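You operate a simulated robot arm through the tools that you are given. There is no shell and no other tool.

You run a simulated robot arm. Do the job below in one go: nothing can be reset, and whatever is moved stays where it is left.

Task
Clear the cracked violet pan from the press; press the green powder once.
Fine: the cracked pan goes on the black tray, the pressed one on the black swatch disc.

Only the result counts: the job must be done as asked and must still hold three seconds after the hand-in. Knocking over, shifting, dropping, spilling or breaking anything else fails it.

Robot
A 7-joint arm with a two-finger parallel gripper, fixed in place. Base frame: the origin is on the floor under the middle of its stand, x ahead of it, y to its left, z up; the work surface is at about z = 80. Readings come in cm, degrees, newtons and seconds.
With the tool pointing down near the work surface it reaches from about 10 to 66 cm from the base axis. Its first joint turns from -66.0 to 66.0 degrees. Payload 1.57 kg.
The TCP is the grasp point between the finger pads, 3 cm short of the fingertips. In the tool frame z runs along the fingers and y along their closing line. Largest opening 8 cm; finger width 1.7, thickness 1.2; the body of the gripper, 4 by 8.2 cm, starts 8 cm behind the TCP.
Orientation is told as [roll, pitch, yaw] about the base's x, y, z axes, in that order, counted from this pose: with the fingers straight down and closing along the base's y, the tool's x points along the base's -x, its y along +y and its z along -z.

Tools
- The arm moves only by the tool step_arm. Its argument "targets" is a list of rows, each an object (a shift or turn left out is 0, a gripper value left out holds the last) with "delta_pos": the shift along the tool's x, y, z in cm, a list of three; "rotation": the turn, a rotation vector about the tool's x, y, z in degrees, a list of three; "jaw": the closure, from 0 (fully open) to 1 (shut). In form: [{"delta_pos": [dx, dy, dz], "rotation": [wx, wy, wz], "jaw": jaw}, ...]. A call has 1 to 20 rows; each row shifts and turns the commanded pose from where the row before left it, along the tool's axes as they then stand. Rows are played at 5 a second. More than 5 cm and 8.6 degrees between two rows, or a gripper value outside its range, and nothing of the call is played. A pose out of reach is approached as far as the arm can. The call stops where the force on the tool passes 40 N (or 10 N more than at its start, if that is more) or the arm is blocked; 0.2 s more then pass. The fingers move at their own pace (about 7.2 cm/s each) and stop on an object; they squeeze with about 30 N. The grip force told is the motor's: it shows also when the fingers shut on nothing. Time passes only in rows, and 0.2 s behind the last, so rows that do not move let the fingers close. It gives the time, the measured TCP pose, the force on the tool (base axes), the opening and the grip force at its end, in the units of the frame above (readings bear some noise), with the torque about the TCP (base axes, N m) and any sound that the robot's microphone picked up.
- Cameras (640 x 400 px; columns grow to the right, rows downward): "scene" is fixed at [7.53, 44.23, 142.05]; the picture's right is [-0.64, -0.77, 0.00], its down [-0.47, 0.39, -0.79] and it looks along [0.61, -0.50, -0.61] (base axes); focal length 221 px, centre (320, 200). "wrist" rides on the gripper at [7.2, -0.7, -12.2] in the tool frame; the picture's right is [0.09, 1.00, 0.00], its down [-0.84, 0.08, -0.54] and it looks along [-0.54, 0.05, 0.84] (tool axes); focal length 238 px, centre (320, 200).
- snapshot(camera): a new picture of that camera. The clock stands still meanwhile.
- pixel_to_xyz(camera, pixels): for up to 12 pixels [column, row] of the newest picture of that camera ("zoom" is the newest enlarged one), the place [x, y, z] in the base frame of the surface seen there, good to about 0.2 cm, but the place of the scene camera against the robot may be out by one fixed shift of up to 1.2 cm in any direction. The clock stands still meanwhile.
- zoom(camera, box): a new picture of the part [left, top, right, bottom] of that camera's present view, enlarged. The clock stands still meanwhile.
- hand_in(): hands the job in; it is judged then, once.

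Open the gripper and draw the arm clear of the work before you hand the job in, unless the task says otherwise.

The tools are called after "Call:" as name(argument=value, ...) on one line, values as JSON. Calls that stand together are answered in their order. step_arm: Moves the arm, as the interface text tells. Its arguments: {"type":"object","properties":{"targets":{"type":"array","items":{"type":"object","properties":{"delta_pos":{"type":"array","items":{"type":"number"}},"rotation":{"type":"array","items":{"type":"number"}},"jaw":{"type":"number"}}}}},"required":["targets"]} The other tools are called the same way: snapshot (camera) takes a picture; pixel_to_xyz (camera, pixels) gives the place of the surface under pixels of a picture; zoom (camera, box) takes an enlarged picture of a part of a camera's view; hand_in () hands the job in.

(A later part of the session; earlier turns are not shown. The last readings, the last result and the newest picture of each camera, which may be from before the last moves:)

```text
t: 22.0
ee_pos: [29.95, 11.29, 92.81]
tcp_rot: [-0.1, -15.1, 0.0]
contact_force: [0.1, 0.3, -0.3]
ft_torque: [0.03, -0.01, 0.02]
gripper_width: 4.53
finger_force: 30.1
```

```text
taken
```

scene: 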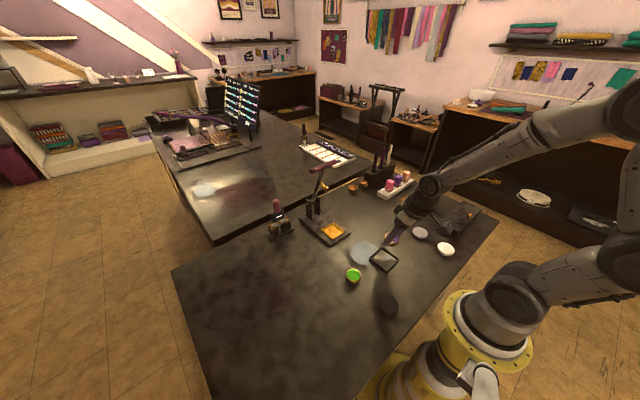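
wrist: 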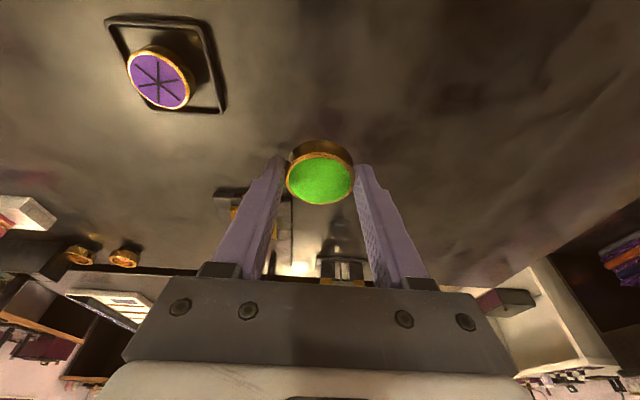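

The green pan is lifted level. I carry it to the pre-place point in front of the press, ≈ (46.6, 2.95, 94.5).

Call:
step_arm(targets=[{"delta_pos": [-1.0, -0.5, 0.12]}, {"delta_pos": [-2.0, -1.0, 0.3]}, {"delta_pos": [-2.8, -1.45, 0.5]}, {"delta_pos": [-3.0, -1.55, 0.6]}, {"delta_pos": [-3.0, -1.55, 0.6]}, {"delta_pos": [-2.5, -1.3, 0.5]}, {"delta_pos": [-1.77, -0.95, 0.38]}, {"delta_pos": [0, 0, 0]}])

Call:
snapshot(camera="wrist")

Call:
snapshot(camera="scene")

```text
t: 23.8
ee_pos: [46.71, 3.01, 93.99]
tcp_rot: [-0.1, -15.1, 0.0]
contact_force: [-0.3, 0.6, -0.5]
ft_torque: [-0.01, 0.01, -0.01]
gripper_width: 4.52
finger_force: 29.7
```

```text
taken
```

wrist: 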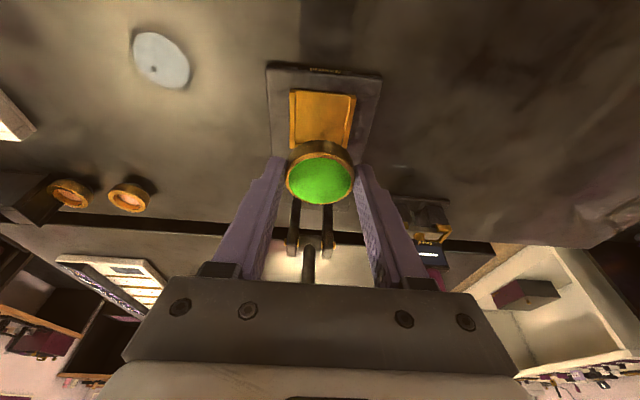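

```text
taken
```

scene: 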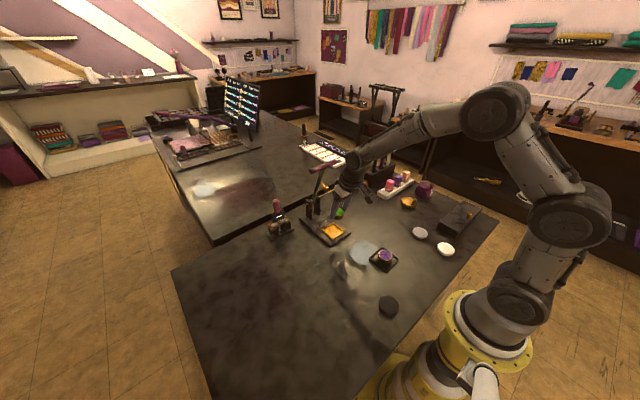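

The view matches the one with the violet pan lifted. I measure the held pan's rim and the seat rails in the same picture to get the exact offset.

Call:
zoom(camera="wrist", box=[265, 80, 375, 210])

Call:
pixel_to_xyz(camera="wrist", pixels=[[288, 180], [352, 180], [320, 158], [320, 202], [320, 181], [297, 105], [348, 105], [294, 120], [350, 120], [320, 93], [294, 145], [320, 120]])

```text
3.08 times, centred on (320, 145) of wrist
```

zoom: 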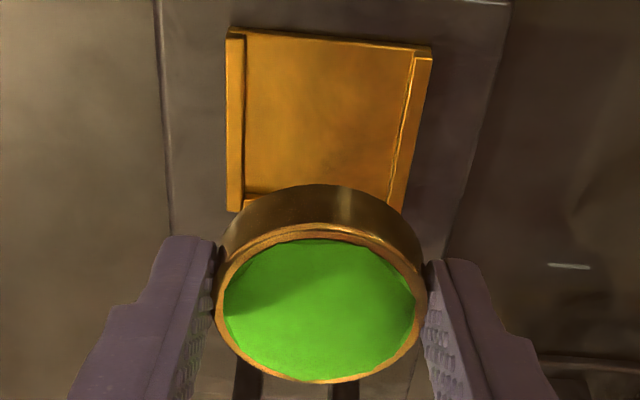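

```text
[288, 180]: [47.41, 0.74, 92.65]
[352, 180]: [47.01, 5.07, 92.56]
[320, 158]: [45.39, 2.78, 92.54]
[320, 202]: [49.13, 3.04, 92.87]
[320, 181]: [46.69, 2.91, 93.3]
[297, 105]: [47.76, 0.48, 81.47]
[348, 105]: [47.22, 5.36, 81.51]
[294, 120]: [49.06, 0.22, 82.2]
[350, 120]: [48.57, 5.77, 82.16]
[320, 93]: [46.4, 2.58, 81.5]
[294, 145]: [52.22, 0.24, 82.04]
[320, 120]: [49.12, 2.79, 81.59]
```

Held pan centre is (47.2, 2.9), bottom ≈90.1; seat centre ≈ (49.4, 2.95), floor 81.57. I lower 8.4 cm along the tool axis to hover ~0.3 cm above the floor.

Call:
step_arm(targets=[{"delta_pos": [0, 0.01, 1.5]}, {"delta_pos": [0, 0.01, 2.4]}, {"delta_pos": [0, 0, 2.2]}, {"delta_pos": [0, 0, 1.3]}, {"delta_pos": [0, 0, 0.7]}, {"delta_pos": [0, 0, 0.3]}, {"delta_pos": [0, 0, 0]}])

Call:
snapshot(camera="wrist")

Call:
zoom(camera="scene", box=[310, 205, 365, 250])

```text
t: 25.4
ee_pos: [48.69, 2.99, 86.23]
tcp_rot: [0.0, -15.2, 0.0]
contact_force: [0.8, 0.5, -0.4]
ft_torque: [0.0, -0.03, 0.02]
gripper_width: 4.5
finger_force: 29.9
```

```text
taken
```

wrist: 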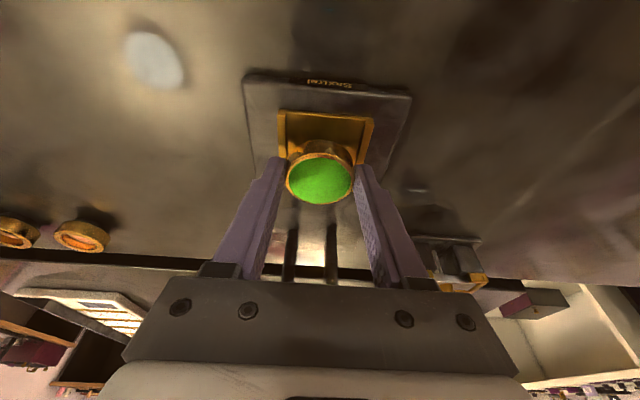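

```text
8.89 times, centred on (338, 228) of scene
```

zoom: 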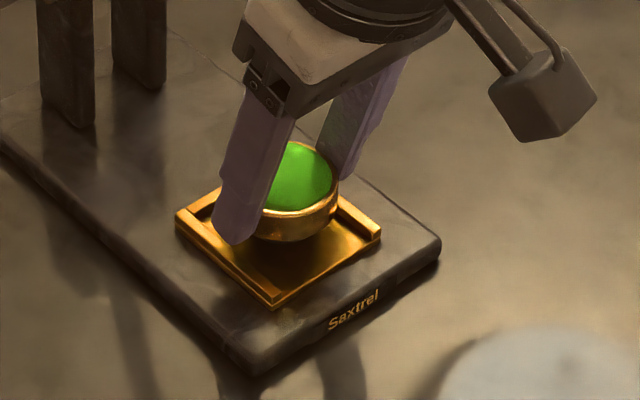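

Pan is hovering above the seat. I measure rim and rails from this closer view.

Call:
zoom(camera="wrist", box=[260, 95, 390, 215])

Call:
pixel_to_xyz(camera="wrist", pixels=[[288, 180], [352, 180], [320, 154], [320, 202], [287, 120], [365, 122], [282, 125], [370, 130], [325, 115], [284, 148], [363, 150], [320, 148]])

```text
3.33 times, centred on (325, 155) of wrist
```

zoom: 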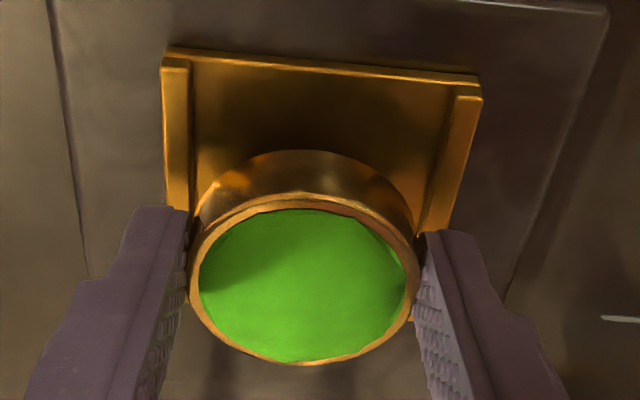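

```text
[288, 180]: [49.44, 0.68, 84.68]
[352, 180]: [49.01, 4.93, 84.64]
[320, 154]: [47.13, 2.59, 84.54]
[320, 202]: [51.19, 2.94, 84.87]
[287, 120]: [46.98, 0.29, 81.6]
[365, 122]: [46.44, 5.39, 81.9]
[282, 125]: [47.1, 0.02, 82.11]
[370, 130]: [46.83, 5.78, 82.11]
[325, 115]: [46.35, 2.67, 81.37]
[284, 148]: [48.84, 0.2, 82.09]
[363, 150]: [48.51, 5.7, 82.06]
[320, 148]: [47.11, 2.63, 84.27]
```

Pan centre is (49.2, 2.82), 0.6 cm above its seated height, rails' middle at y≈2.95. I shift +0.12 in y and lower 0.45, then probe.

Call:
step_arm(targets=[{"delta_pos": [0, 0.12, 0]}, {"delta_pos": [0, 0, 0.25]}, {"delta_pos": [0, 0, 0.2]}, {"delta_pos": [0, 0, 0]}])

Call:
snapshot(camera="wrist")

Call:
zoom(camera="wrist", box=[260, 95, 390, 215])

Call:
zoom(camera="scene", box=[310, 205, 365, 250])

```text
t: 26.4
ee_pos: [48.81, 3.03, 85.62]
tcp_rot: [-0.1, -15.0, 0.0]
contact_force: [0.5, -0.4, 0.0]
ft_torque: [-0.01, 0.0, -0.03]
gripper_width: 4.52
finger_force: 30.0
```

```text
taken
```

wrist: 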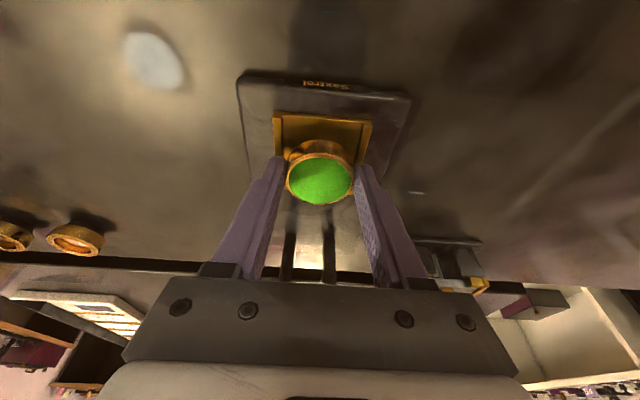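

```text
3.33 times, centred on (325, 155) of wrist
```

zoom: 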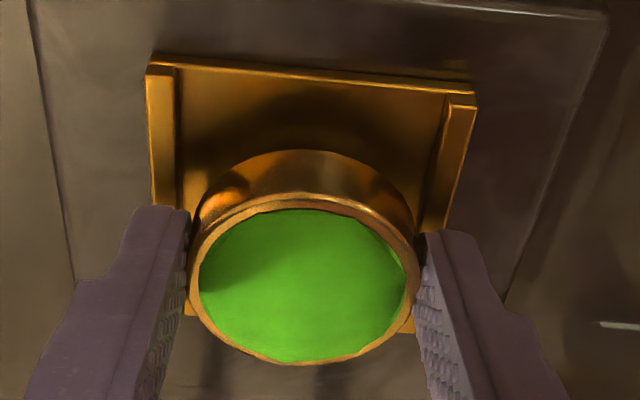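

```text
8.89 times, centred on (338, 228) of scene
```

zoom: 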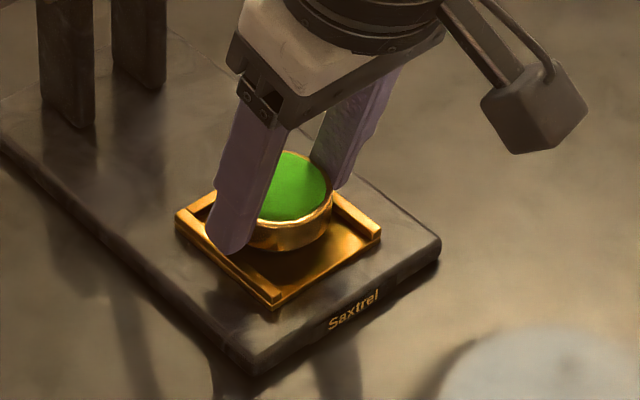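

The pan is now balanced between the rails (gaps equal at both sides). I lower in small steps until contact is felt.

Call:
step_arm(targets=[{"delta_pos": [0, 0, 0.08]}, {"delta_pos": [0, 0, 0]}])

```text
t: 27.0
ee_pos: [48.74, 3.05, 85.61]
tcp_rot: [-0.1, -15.1, 0.0]
contact_force: [0.4, -0.6, -0.2]
ft_torque: [0.02, -0.02, -0.02]
gripper_width: 4.5
finger_force: 29.9
```

No contact yet; another small step down.

Call:
step_arm(targets=[{"delta_pos": [0, 0, 0.06]}, {"delta_pos": [0, 0, 0]}])

Call:
step_arm(targets=[{"delta_pos": [0, 0, 0.05]}, {"delta_pos": [0, 0, 0]}])

```text
t: 27.6
ee_pos: [48.73, 3.07, 85.47]
tcp_rot: [-0.1, -15.1, 0.0]
contact_force: [0.3, -0.6, 0.0]
ft_torque: [0.02, 0.02, -0.01]
gripper_width: 4.49
finger_force: 29.9
```

```text
t: 28.2
ee_pos: [48.9, 3.07, 85.53]
tcp_rot: [-0.1, -15.3, 0.0]
contact_force: [0.0, 0.6, 1.9]
ft_torque: [-0.01, 0.02, 0.01]
gripper_width: 4.48
finger_force: 29.9
```

Fz ≈ 1.9 N, first contact. One more 0.04 cm step and check the look.

Call:
step_arm(targets=[{"delta_pos": [0, 0, 0.04]}, {"delta_pos": [0, 0, 0]}])

Call:
zoom(camera="scene", box=[310, 205, 365, 250])

Call:
snapshot(camera="wrist")

Call:
pixel_to_xyz(camera="wrist", pixels=[[288, 180], [352, 180], [320, 154], [320, 202], [320, 145], [300, 165], [340, 165]])

```text
t: 28.8
ee_pos: [48.79, 3.09, 85.56]
tcp_rot: [-0.2, -15.2, -0.1]
contact_force: [-0.5, -1.2, 2.3]
ft_torque: [0.0, 0.0, -0.02]
gripper_width: 4.5
finger_force: 30.2
```

```text
8.89 times, centred on (338, 228) of scene
```

zoom: 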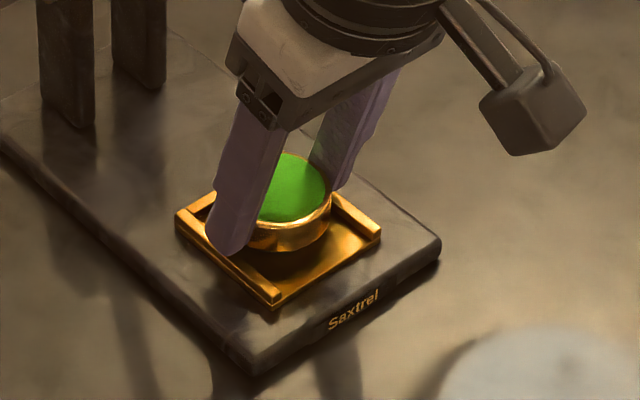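

```text
taken
```

wrist: 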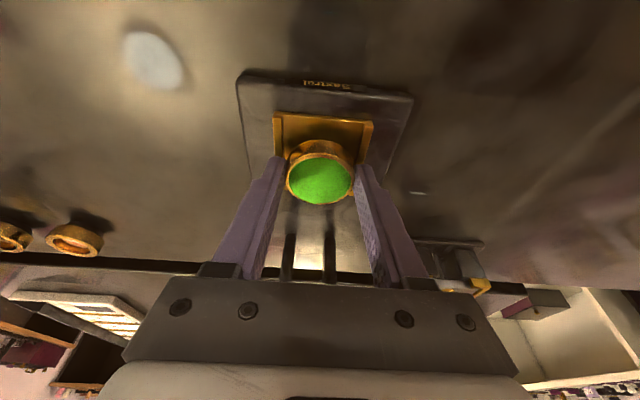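

```text
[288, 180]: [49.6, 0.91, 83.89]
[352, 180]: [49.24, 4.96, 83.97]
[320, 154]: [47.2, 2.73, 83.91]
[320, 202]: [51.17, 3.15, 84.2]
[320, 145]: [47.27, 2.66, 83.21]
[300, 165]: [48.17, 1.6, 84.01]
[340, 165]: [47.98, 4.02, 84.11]
```

Rim reads z≈83.95 at centre ≈ (49.35, 2.95): the pan is seated. I open gently and retreat along the tool axis.

Call:
step_arm(targets=[{"jaw": 0.42}, {"jaw": 0.36}, {"jaw": 0.28}, {"jaw": 0.2}, {"jaw": 0.2}, {"delta_pos": [0, 0, -0.5]}, {"delta_pos": [0, 0, -1.5]}, {"delta_pos": [0, 0, -3.0]}, {"delta_pos": [0, 0, -4.0]}, {"delta_pos": [0, 0, 0], "jaw": 0.0}])

Call:
snapshot(camera="wrist")

Call:
zoom(camera="scene", box=[290, 155, 370, 250])

```text
t: 31.0
ee_pos: [46.18, 2.93, 94.26]
tcp_rot: [-0.1, -15.1, 0.0]
contact_force: [-0.1, 1.4, 0.1]
ft_torque: [0.03, -0.02, 0.0]
gripper_width: 8.0
finger_force: 0.2
```

```text
taken
```

wrist: 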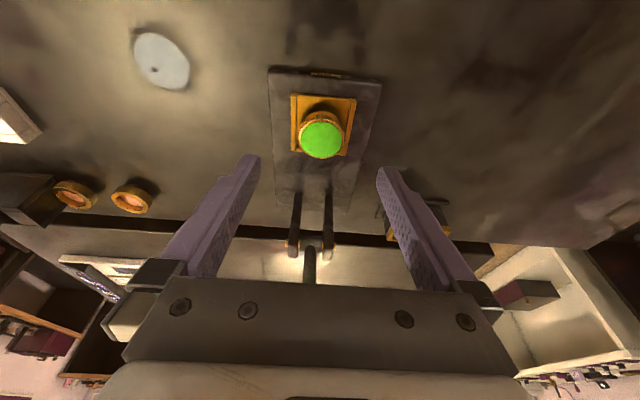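

```text
4.21 times, centred on (330, 202) of scene
```

zoom: 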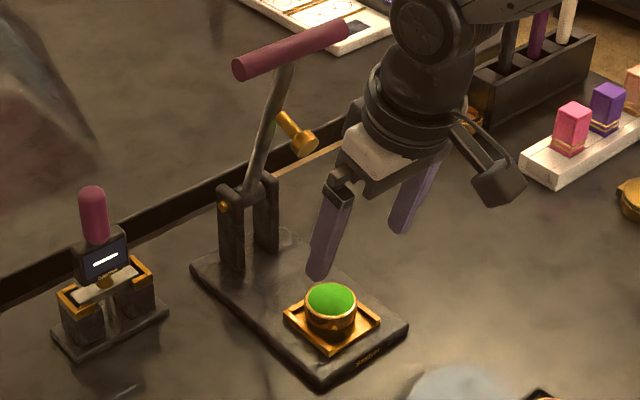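

The green pan stands in the seat. I verify its centring in the seat from this view.

Call:
zoom(camera="wrist", box=[270, 65, 370, 175])

Call:
pixel_to_xyz(camera="wrist", pixels=[[320, 136], [299, 136], [341, 136], [320, 117], [320, 155], [296, 115], [349, 115], [293, 150], [345, 155], [320, 96]])

```text
3.64 times, centred on (320, 120) of wrist
```

zoom: 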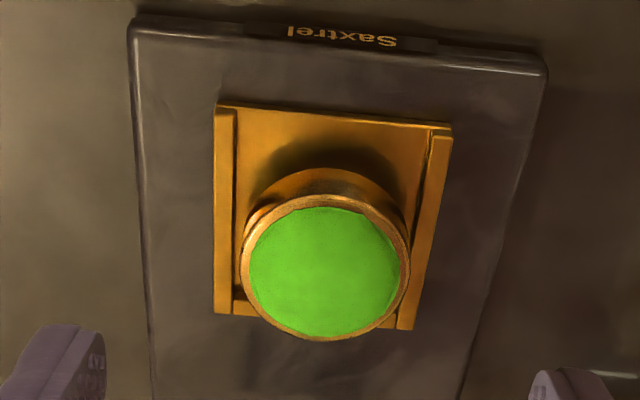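

```text
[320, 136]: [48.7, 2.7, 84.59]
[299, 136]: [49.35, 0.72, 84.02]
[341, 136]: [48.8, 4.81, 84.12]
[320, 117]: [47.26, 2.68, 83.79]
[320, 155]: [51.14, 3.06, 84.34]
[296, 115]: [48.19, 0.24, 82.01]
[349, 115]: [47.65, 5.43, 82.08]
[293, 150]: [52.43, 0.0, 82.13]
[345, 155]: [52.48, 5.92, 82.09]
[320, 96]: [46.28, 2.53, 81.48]
```

The green pan sits at (49.3, 2.85), within the rails. Before working the lever, I look at the monitor at (240,105) in the scene and the handle in detail.

Call:
zoom(camera="scene", box=[220, 72, 265, 132])

Call:
zoom(camera="scene", box=[298, 155, 344, 210])

Call:
pixel_to_xyz(camera="scene", pixels=[[308, 172], [307, 173], [309, 171], [332, 162], [320, 166], [320, 169], [314, 171], [326, 166], [327, 189], [323, 184], [317, 184], [318, 175]])

```text
6.67 times, centred on (242, 102) of scene
```

zoom: 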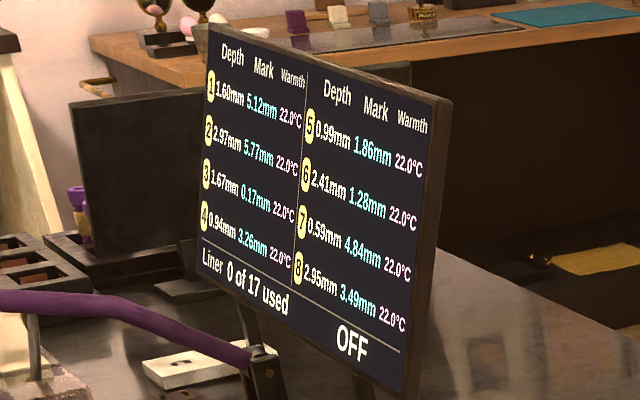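

```text
7.27 times, centred on (321, 182) of scene
```

zoom: 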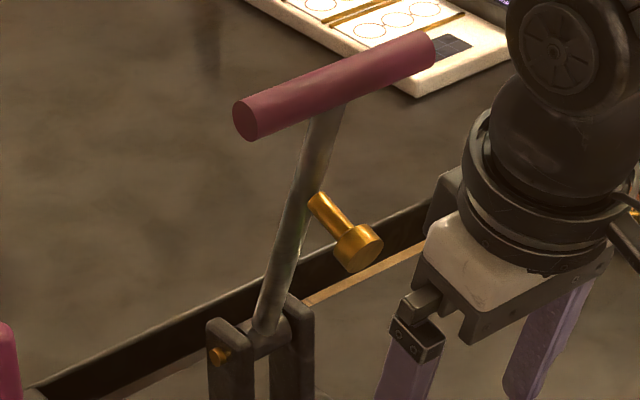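

```text
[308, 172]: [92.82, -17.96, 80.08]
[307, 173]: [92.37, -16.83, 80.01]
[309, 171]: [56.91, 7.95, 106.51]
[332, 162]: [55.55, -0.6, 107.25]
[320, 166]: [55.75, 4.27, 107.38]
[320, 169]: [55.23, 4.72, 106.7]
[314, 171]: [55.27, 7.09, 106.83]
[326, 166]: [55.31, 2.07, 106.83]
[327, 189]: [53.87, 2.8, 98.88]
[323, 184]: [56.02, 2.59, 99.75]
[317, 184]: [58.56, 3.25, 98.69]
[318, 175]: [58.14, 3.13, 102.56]
```

The monitor belongs to other jobs. The handle bar runs along y from ≈-1.7 to 8 with axis near (55.4, 106.5), radius ≈0.9, and the hinge near (61.2, 88.8). I will fork the handle loosely between the fingers (closing along x) at y≈6 and swing it along its arc; first I retreat up and straighten the tool.

Call:
step_arm(targets=[{"delta_pos": [0.07, 0.62, -4.5]}, {"delta_pos": [0.07, 0.62, -4.5]}, {"delta_pos": [0.07, 0.62, -4.5]}, {"delta_pos": [0.07, 0.62, -4.5]}, {"delta_pos": [0.07, 0.62, -4.5]}, {"rotation": [0, 7.6, 0]}, {"rotation": [0, 7.6, 0]}, {"rotation": [0, 0, 8]}, {"rotation": [0, 0, 8]}, {"rotation": [0, 0, 8]}, {"rotation": [0, 0, 8]}, {"delta_pos": [0, 0, 0]}])

Call:
snapshot(camera="scene")

```text
t: 33.6
ee_pos: [40.33, 6.24, 115.8]
tcp_rot: [-0.1, 0.0, -32.1]
contact_force: [-0.1, 0.4, 0.2]
ft_torque: [0.04, -0.03, 0.0]
gripper_width: 8.03
finger_force: 0.1
```

```text
taken
```

scene: 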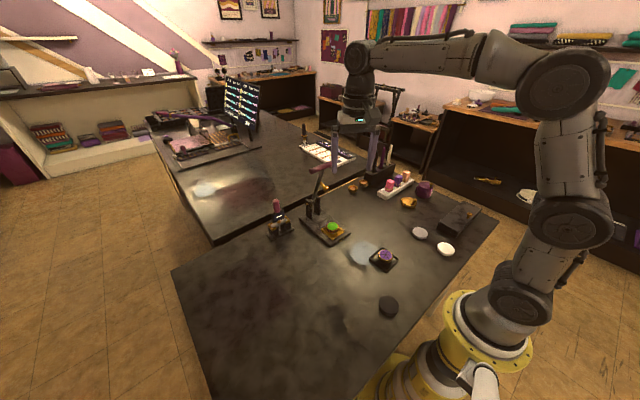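

Yaw turns as expected (now -32°). I continue to -90°.

Call:
step_arm(targets=[{"rotation": [0, 0, 8.3]}, {"rotation": [0, 0, 8.3]}, {"rotation": [0, 0, 8.3]}, {"rotation": [0, 0, 8.3]}, {"rotation": [0, 0, 8.3]}, {"rotation": [0, 0, 8.2]}, {"rotation": [0, 0, 8.2]}, {"delta_pos": [0, 0, 0]}])

Call:
snapshot(camera="wrist")

Call:
zoom(camera="scene", box=[280, 20, 460, 250])

```text
t: 35.4
ee_pos: [40.28, 6.18, 115.58]
tcp_rot: [0.0, -0.1, -90.0]
contact_force: [0.2, 0.0, -0.5]
ft_torque: [0.0, 0.0, -0.01]
gripper_width: 8.03
finger_force: 0.0
```

```text
taken
```

wrist: 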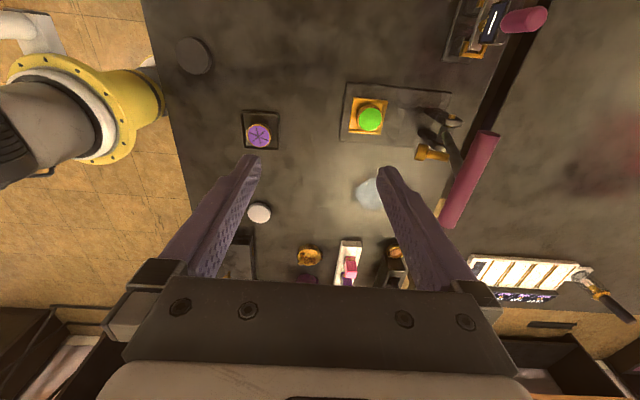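

```text
1.74 times, centred on (370, 135) of scene
```

zoom: 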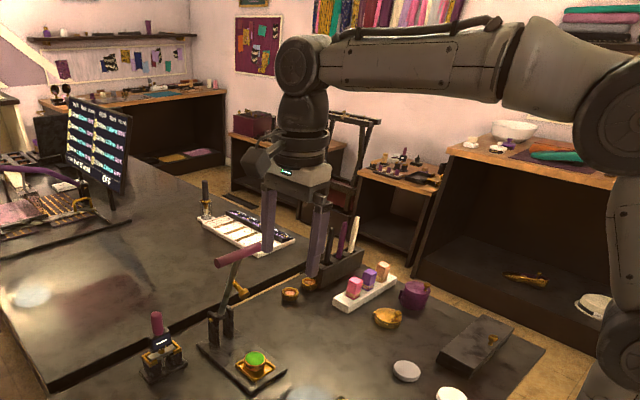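

Tool is at yaw -90 (image right = +x). Handle appears from (490,135) to (448,225). I measure it with this accurate camera.

Call:
zoom(camera="wrist", box=[400, 80, 520, 240])

Call:
pixel_to_xyz(camera="wrist", pixels=[[488, 136], [480, 150], [473, 165], [466, 180], [458, 200], [450, 220], [470, 160], [477, 163], [482, 153], [486, 146], [452, 155], [440, 153]])

```text
2.50 times, centred on (460, 160) of wrist
```

zoom: 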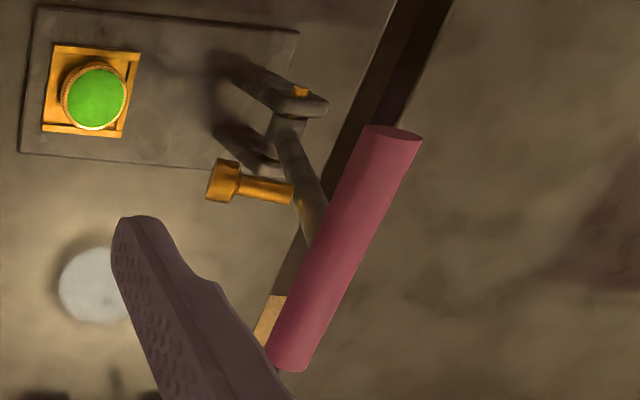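

```text
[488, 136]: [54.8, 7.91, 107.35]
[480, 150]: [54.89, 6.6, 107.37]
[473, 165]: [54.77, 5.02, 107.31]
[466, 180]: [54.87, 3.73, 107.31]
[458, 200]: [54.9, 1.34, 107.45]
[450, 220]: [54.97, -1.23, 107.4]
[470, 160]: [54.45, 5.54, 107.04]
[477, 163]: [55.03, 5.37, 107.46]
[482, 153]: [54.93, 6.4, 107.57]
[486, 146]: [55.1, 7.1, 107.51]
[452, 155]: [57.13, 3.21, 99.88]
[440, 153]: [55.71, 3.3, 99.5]
```

Handle axis ≈ (55.4, z 106.55), R≈1, y from -1.6 to 8. I move over it at z≈116, y≈6.0.

Call:
step_arm(targets=[{"delta_pos": [-0.04, 3.0, -0.1]}, {"delta_pos": [-0.04, 4.0, -0.1]}, {"delta_pos": [-0.04, 4.5, -0.1]}, {"delta_pos": [-0.04, 3.6, -0.1]}, {"delta_pos": [0, 0, 0]}])

Call:
snapshot(camera="wrist")

Call:
zoom(camera="scene", box=[260, 60, 400, 250])

```text
t: 36.6
ee_pos: [55.07, 6.2, 115.75]
tcp_rot: [-0.2, -0.1, -89.9]
contact_force: [-0.1, -1.2, -0.3]
ft_torque: [-0.02, 0.01, 0.05]
gripper_width: 7.99
finger_force: 0.1
```

```text
taken
```

wrist: 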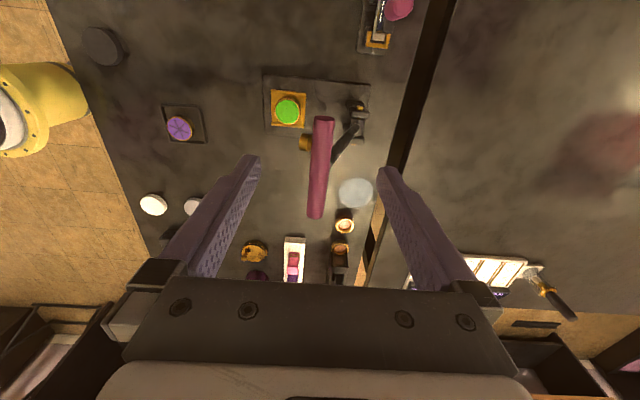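

```text
2.11 times, centred on (330, 155) of scene
```

zoom: 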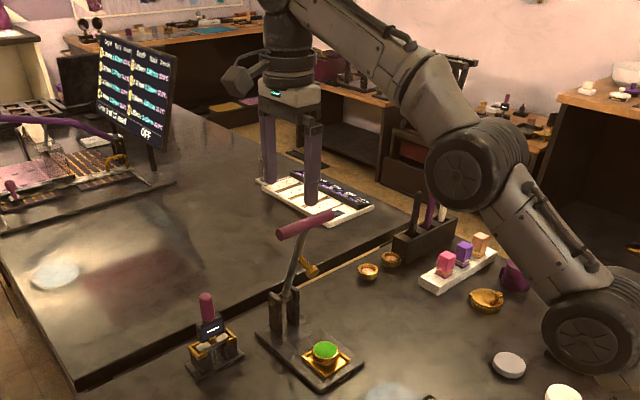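

The handle (312–335, 118–218) lies nicely between the fingers. The elbow has swung to the right, so I check the whole scene before descending.

Call:
snapshot(camera="scene")

Call:
zoom(camera="wrist", box=[260, 90, 390, 230])

Call:
pixel_to_xyz(camera="wrist", pixels=[[324, 122], [322, 140], [320, 160], [319, 180], [318, 200], [316, 215], [310, 150], [333, 150], [355, 115], [345, 140], [305, 143], [288, 110]])

```text
taken
```

scene: 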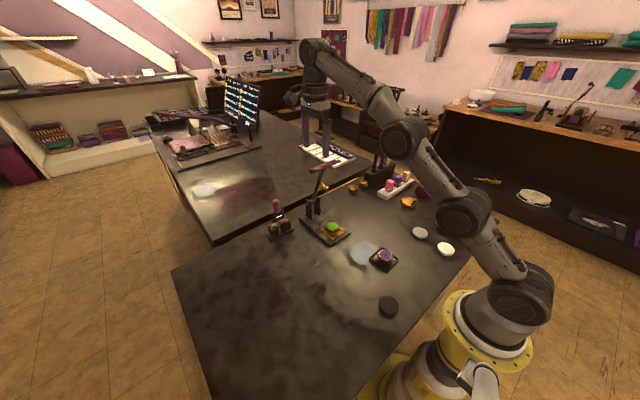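

```text
2.86 times, centred on (325, 160) of wrist
```

zoom: 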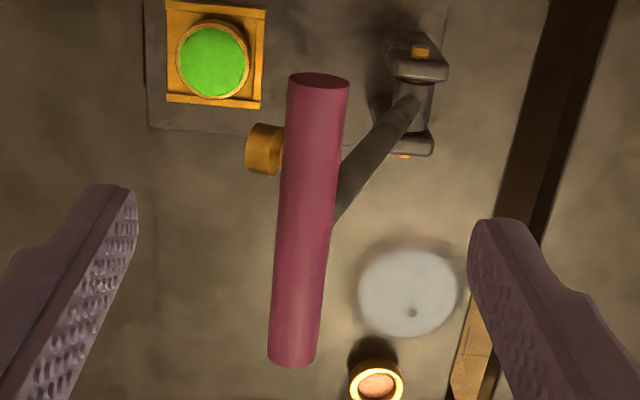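

```text
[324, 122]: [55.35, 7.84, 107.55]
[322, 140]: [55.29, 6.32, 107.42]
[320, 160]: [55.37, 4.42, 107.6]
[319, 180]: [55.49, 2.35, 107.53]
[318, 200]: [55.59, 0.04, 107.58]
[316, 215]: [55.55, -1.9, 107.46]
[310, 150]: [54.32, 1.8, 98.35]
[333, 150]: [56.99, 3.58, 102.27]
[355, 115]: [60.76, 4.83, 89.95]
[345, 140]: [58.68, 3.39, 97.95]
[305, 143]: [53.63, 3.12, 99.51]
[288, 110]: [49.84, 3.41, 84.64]
```

Handle axis ≈ (55.4, 106.65), R≈0.9. I check how high the swung-out elbow is above the table items.

Call:
pixel_to_xyz(camera="scene", pixels=[[465, 215], [430, 165], [405, 140], [440, 190], [490, 240], [455, 230], [380, 100], [520, 290], [435, 205], [330, 60], [295, 97], [410, 160]])

```text
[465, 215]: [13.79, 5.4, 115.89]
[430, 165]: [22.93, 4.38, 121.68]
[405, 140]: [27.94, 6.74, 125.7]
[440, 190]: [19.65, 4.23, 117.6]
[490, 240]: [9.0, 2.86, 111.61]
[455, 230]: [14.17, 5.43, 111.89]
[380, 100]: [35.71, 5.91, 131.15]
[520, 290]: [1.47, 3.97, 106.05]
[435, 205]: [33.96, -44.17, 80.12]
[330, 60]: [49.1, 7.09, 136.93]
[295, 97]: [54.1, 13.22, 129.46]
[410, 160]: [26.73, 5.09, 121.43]
```

The links run at z>110, clear of everything. I descend 8.9 cm so the fingers straddle the handle at y≈6.

Call:
step_arm(targets=[{"delta_pos": [-0.05, 0.1, 2.5]}, {"delta_pos": [-0.05, 0.1, 3.0]}, {"delta_pos": [-0.05, 0.05, 2.4]}, {"delta_pos": [0, 0, 1.0]}, {"delta_pos": [0, 0, 0]}])

Call:
snapshot(camera="wrist")

Call:
zoom(camera="scene", box=[280, 120, 360, 220])

```text
t: 37.8
ee_pos: [55.61, 5.87, 107.18]
tcp_rot: [0.0, 0.0, -89.9]
contact_force: [0.7, 0.7, -1.0]
ft_torque: [0.01, 0.01, 0.03]
gripper_width: 7.97
finger_force: 0.1
```

```text
taken
```

wrist: 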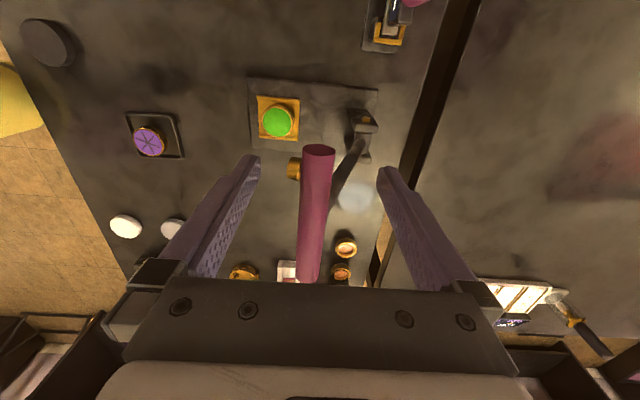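

```text
4.00 times, centred on (320, 170) of scene
```

zoom: 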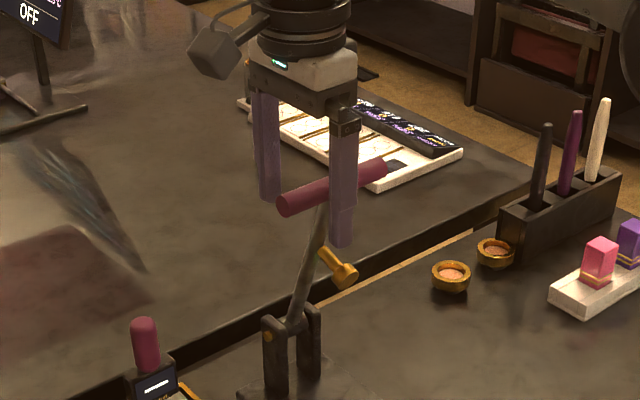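

The handle sits between the fingers. I narrow the jaw to about 2.6 cm so they form a loose fork around it.

Call:
step_arm(targets=[{"jaw": 0.4}, {"jaw": 0.55}, {"jaw": 0.63}, {"jaw": 0.68}, {"jaw": 0.68}])

Call:
snapshot(camera="wrist")

Call:
zoom(camera="scene", box=[280, 120, 360, 220])

```text
t: 39.0
ee_pos: [55.59, 5.88, 107.21]
tcp_rot: [-0.2, -0.1, -89.8]
contact_force: [0.2, 0.6, 0.5]
ft_torque: [-0.01, -0.01, -0.05]
gripper_width: 2.57
finger_force: 0.0
```

```text
taken
```

wrist: 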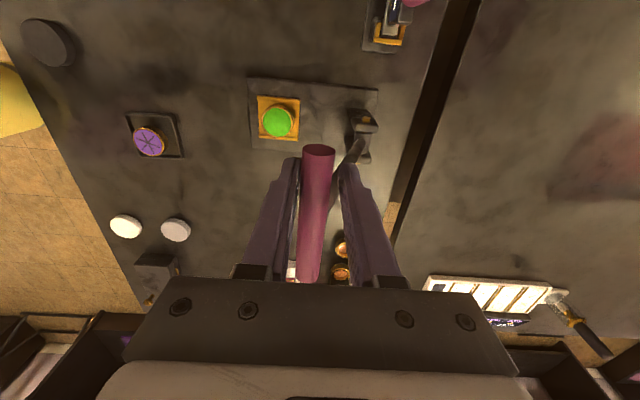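

```text
4.00 times, centred on (320, 170) of scene
```

zoom: 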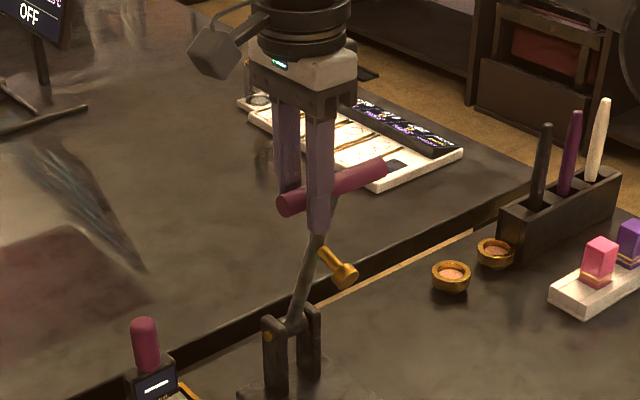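

The fork is around the handle without force. I begin a small trial swing (~6°) along its arc, turning the tool along, and watch the forces.

Call:
step_arm(targets=[{"delta_pos": [0, -0.8, 0.38], "rotation": [-1.7, 0, 0]}, {"delta_pos": [0, -0.8, 0.42], "rotation": [-1.7, 0, 0]}, {"delta_pos": [0, -0.8, 0.45], "rotation": [-1.8, 0, 0]}, {"delta_pos": [0, 0, 0]}])

Call:
zoom(camera="scene", box=[280, 120, 360, 220])

```text
t: 40.0
ee_pos: [53.28, 5.92, 106.08]
tcp_rot: [5.2, -0.1, -89.9]
contact_force: [0.4, -0.8, 1.0]
ft_torque: [-0.02, 0.0, 0.0]
gripper_width: 2.66
finger_force: 0.3
```

```text
4.00 times, centred on (320, 170) of scene
```

zoom: 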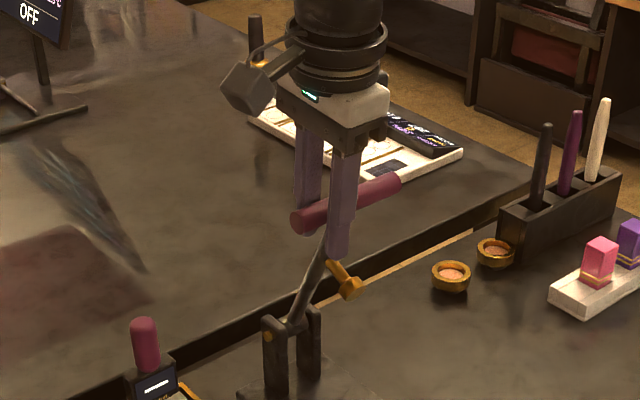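

The lever follows with only ~1 N. I continue along the arc for about 18° more, then check the pose against the plan.

Call:
step_arm(targets=[{"delta_pos": [0, -1.845, 0.738], "rotation": [-5.2, 0, 0]}, {"delta_pos": [0, -1.834, 0.764], "rotation": [-5.2, 0, 0]}, {"delta_pos": [0, -1.824, 0.789], "rotation": [-5.2, 0, 0]}, {"delta_pos": [0, 0, 0]}])

Call:
zoom(camera="scene", box=[280, 110, 380, 235])

Call:
snapshot(camera="wrist")

```text
t: 41.0
ee_pos: [48.38, 5.91, 102.67]
tcp_rot: [20.8, 0.0, -89.9]
contact_force: [1.5, -1.2, 0.9]
ft_torque: [0.02, -0.02, 0.02]
gripper_width: 2.7
finger_force: 1.2
```

```text
3.20 times, centred on (330, 172) of scene
```

zoom: 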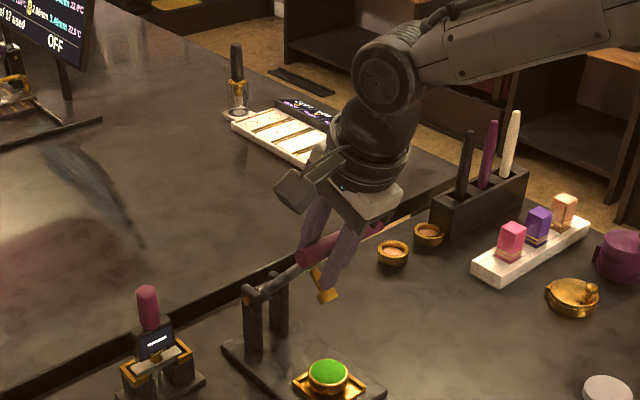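

```text
taken
```

wrist: 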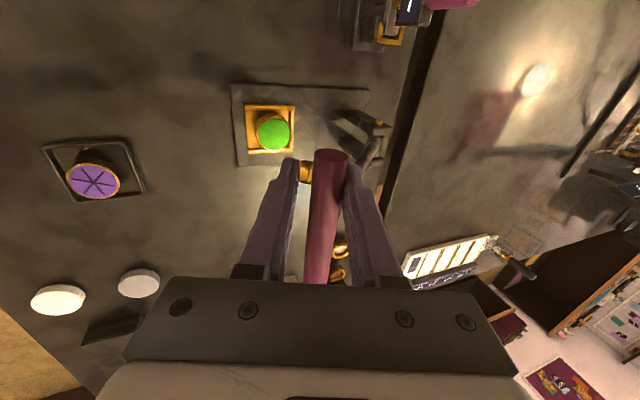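

Pose matches the planned arc (48.38, 102.67 vs 48.2, 102.6) and forces remain small. I continue to about 66° lever angle.

Call:
step_arm(targets=[{"delta_pos": [0, -1.812, 0.815], "rotation": [-5.2, 0, 0]}, {"delta_pos": [0, -1.801, 0.84], "rotation": [-5.2, 0, 0]}, {"delta_pos": [0, -1.789, 0.865], "rotation": [-5.2, 0, 0]}, {"delta_pos": [0, -1.777, 0.89], "rotation": [-5.2, 0, 0]}, {"delta_pos": [0, 0, 0]}])

Call:
snapshot(camera="scene")

Call:
snapshot(camera="wrist")

```text
t: 42.2
ee_pos: [43.66, 6.1, 96.35]
tcp_rot: [41.8, 0.1, -89.7]
contact_force: [2.2, 1.5, 1.0]
ft_torque: [0.01, -0.02, -0.01]
gripper_width: 2.8
finger_force: 1.4
```

```text
taken
```

scene: 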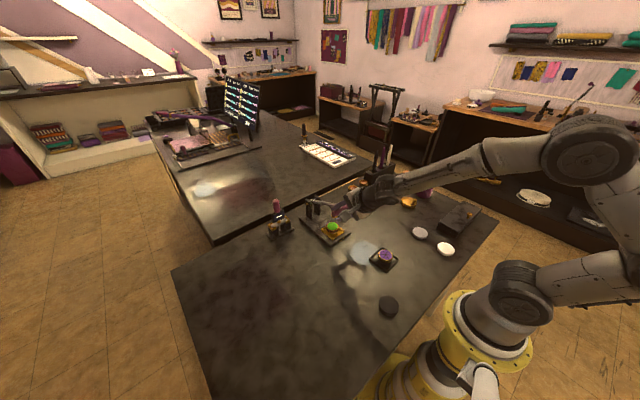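

```text
taken
```

wrist: 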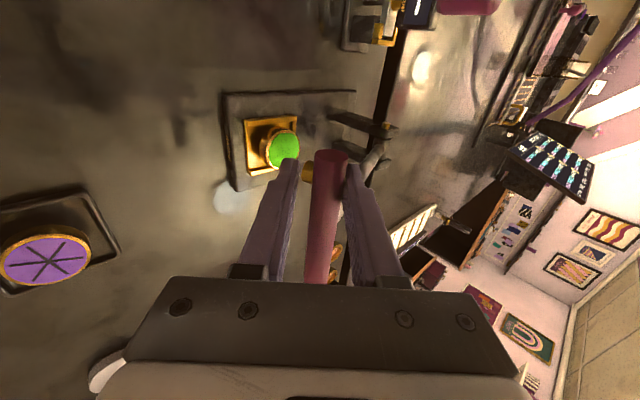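

Lever is at ≈66°. I zoom to check punch alignment over the pan and hand clearance.

Call:
zoom(camera="scene", box=[290, 170, 400, 250])

Call:
step_arm(targets=[{"delta_pos": [0, -1.764, 0.914], "rotation": [-5.2, 0, 0]}, {"delta_pos": [0, -1.751, 0.939], "rotation": [-5.2, 0, 0]}, {"delta_pos": [0, 0, 0]}])

Call:
zoom(camera="scene", box=[290, 170, 400, 250])

Call:
snapshot(camera="wrist")

```text
5.00 times, centred on (345, 210) of scene
```

zoom: 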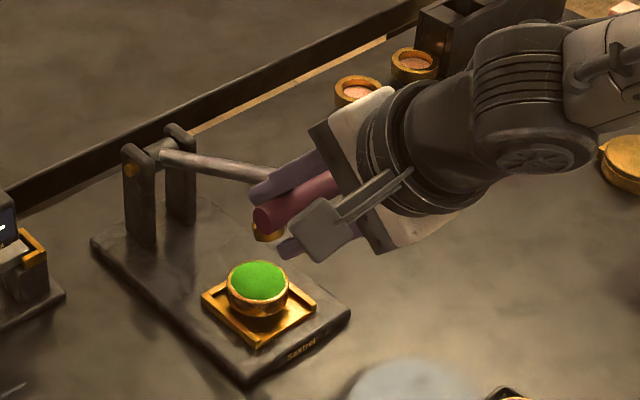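

```text
t: 43.0
ee_pos: [42.92, 5.3, 95.8]
tcp_rot: [51.2, 0.0, -89.7]
contact_force: [2.0, 1.0, 2.2]
ft_torque: [0.03, 0.0, 0.0]
gripper_width: 2.81
finger_force: 1.5
out of reach, approached as far as the arm can: row 2
```

```text
5.00 times, centred on (345, 210) of scene
```

zoom: 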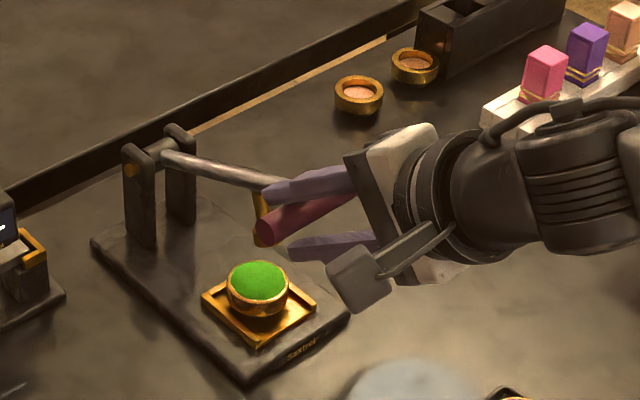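

```text
taken
```

wrist: 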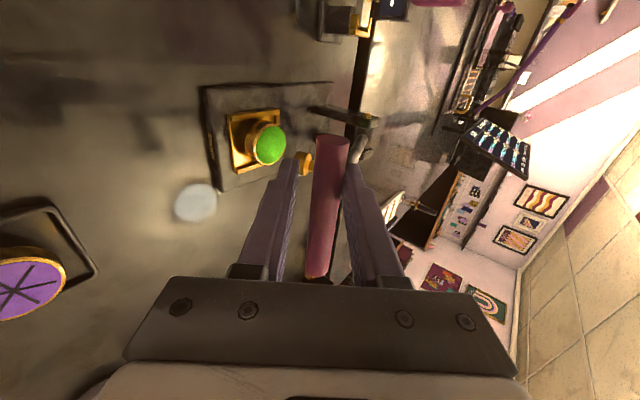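

The last row was out of reach at that tilt (wrist limit). I turn the tool back by 17° to about 35° tilt, keeping the fork at the handle, and read the pose.

Call:
step_arm(targets=[{"rotation": [5, 0, 0]}, {"rotation": [6, 0, 0]}, {"rotation": [6, 0, 0]}, {"delta_pos": [0, 0, 0]}])

Call:
snapshot(camera="wrist")

Call:
zoom(camera="scene", box=[290, 170, 400, 250])

```text
t: 44.0
ee_pos: [42.81, 5.23, 95.76]
tcp_rot: [34.8, -0.1, -90.0]
contact_force: [2.2, -0.4, 1.6]
ft_torque: [0.0, -0.02, -0.04]
gripper_width: 2.89
finger_force: 1.3
```

```text
taken
```

wrist: 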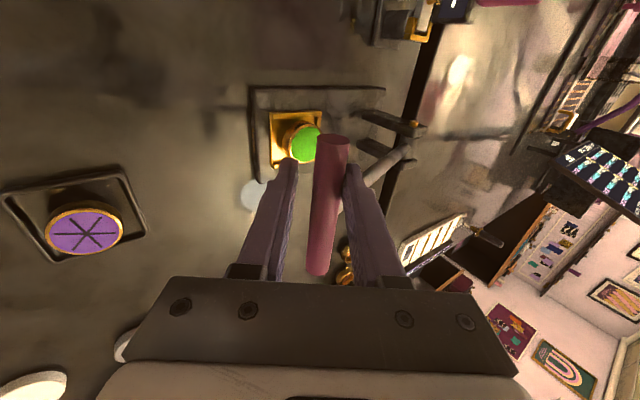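

```text
5.00 times, centred on (345, 210) of scene
```

zoom: 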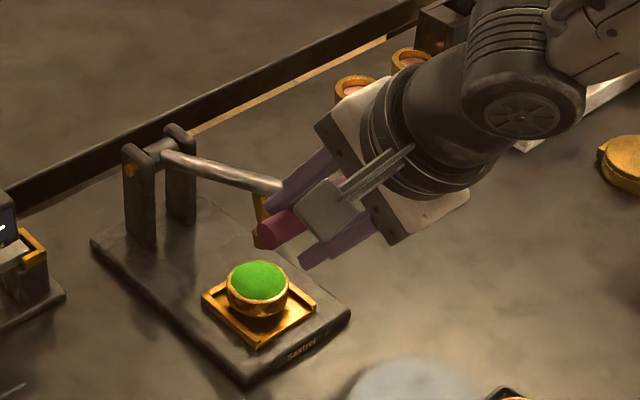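

The tilt is now 35° at (42.8, 5.2, 95.8). I test whether the lever springs back or stays: easing the fork back 0.5 cm along its closing line.

Call:
step_arm(targets=[{"delta_pos": [0, 0.25, 0]}, {"delta_pos": [0, 0.25, 0]}, {"delta_pos": [0, 0, 0]}, {"delta_pos": [0, 0, 0]}])

Call:
snapshot(camera="wrist")

Call:
zoom(camera="scene", box=[290, 170, 400, 250])

```text
t: 45.0
ee_pos: [43.3, 5.3, 96.16]
tcp_rot: [35.0, -0.1, -89.9]
contact_force: [1.1, 0.9, 1.7]
ft_torque: [0.02, -0.04, 0.01]
gripper_width: 2.77
finger_force: 1.2
```

```text
taken
```

wrist: 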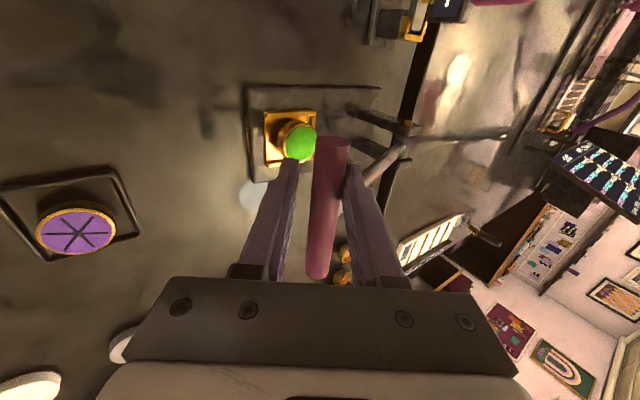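

```text
5.00 times, centred on (345, 210) of scene
```

zoom: 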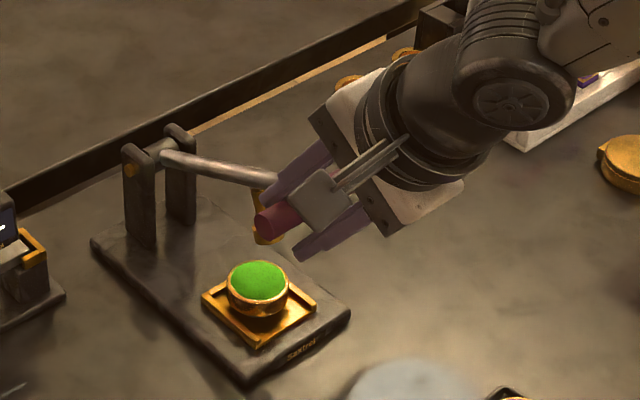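

The handle followed the fork back, so the lever has a weak (~2 N) return spring and the fingers alone are soft sideways. For the actual pressing I'll squeeze the handle; first I turn the tool to ≈20° tilt and restore y, then close on the handle.

Call:
step_arm(targets=[{"delta_pos": [0.2, 0, 0], "rotation": [5, 0, 0]}, {"delta_pos": [0.2, 0, 0], "rotation": [5, 0, 0]}, {"delta_pos": [0.2, 0, 0], "rotation": [5, 0, 0]}, {"delta_pos": [0, 0, 0]}, {"jaw": 0.72}, {"jaw": 0.76}, {"jaw": 0.8}, {"jaw": 1.0}, {"jaw": 1.0}, {"jaw": 1.0}])

Call:
snapshot(camera="wrist")

Call:
zoom(camera="scene", box=[290, 170, 400, 250])

```text
t: 47.2
ee_pos: [43.22, 5.9, 96.22]
tcp_rot: [20.1, 0.0, -89.9]
contact_force: [12.1, 1.1, -0.6]
ft_torque: [0.1, -0.14, 0.0]
gripper_width: 1.87
finger_force: 33.4
```

```text
taken
```

wrist: 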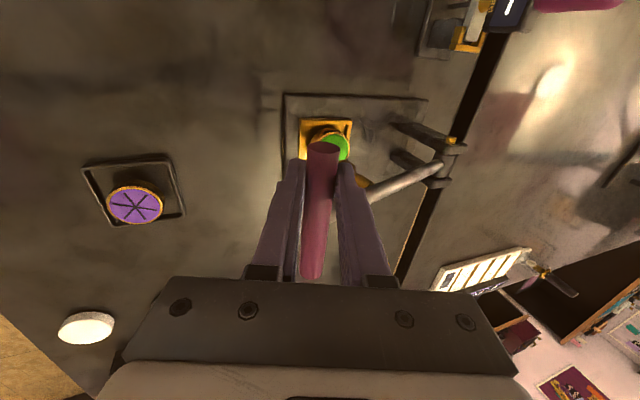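

```text
5.00 times, centred on (345, 210) of scene
```

zoom: 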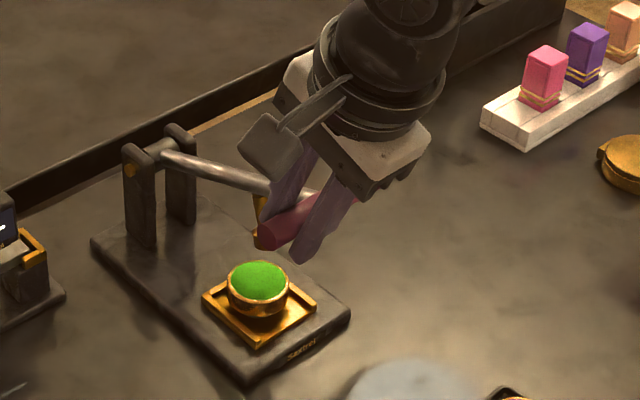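

The handle is gripped (width 1.87), with 12 N along x from off-centre closing. I relieve it by shifting the tool about 0.4 cm toward +x.

Call:
step_arm(targets=[{"delta_pos": [0, 0.2, 0]}, {"delta_pos": [0, 0.2, 0]}, {"delta_pos": [0, 0, 0]}])

```text
t: 48.0
ee_pos: [43.4, 5.82, 96.03]
tcp_rot: [19.4, -0.2, -89.9]
contact_force: [-18.9, -2.8, 8.8]
ft_torque: [0.24, 0.29, -0.09]
gripper_width: 1.87
finger_force: 33.6
```

That overshot (now -19 N). I step back 0.24 cm and measure the hinge pin in the wrist picture for an accurate arc.

Call:
step_arm(targets=[{"delta_pos": [0, -0.12, 0]}, {"delta_pos": [0, -0.12, 0]}, {"delta_pos": [0, 0, 0]}])

Call:
snapshot(camera="wrist")

Call:
zoom(camera="wrist", box=[380, 110, 480, 210])

Call:
zoom(camera="scene", box=[295, 190, 350, 250])

```text
t: 48.8
ee_pos: [43.37, 5.81, 96.31]
tcp_rot: [19.9, -0.1, -89.9]
contact_force: [-14.9, 2.7, 7.8]
ft_torque: [-0.19, 0.2, -0.1]
gripper_width: 1.85
finger_force: 33.3
```

```text
taken
```

wrist: 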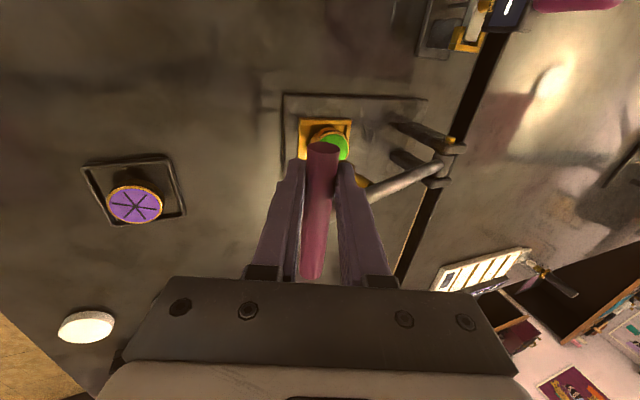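

```text
4.00 times, centred on (430, 160) of wrist
```

zoom: 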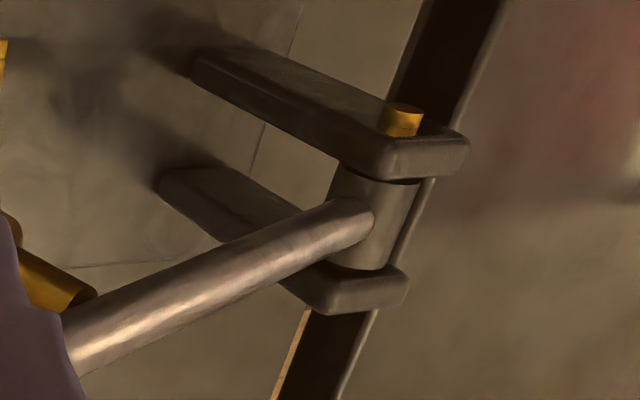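

```text
6.67 times, centred on (322, 220) of scene
```

zoom: 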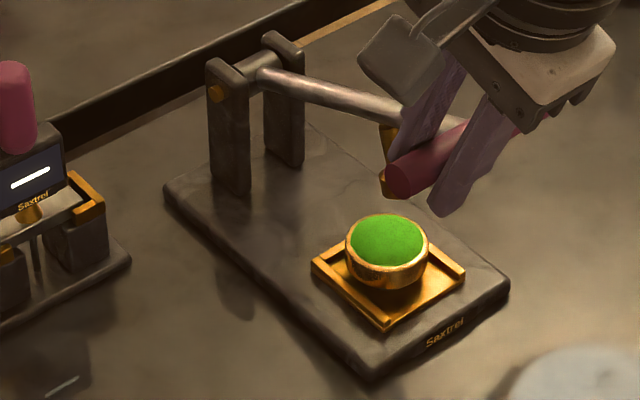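

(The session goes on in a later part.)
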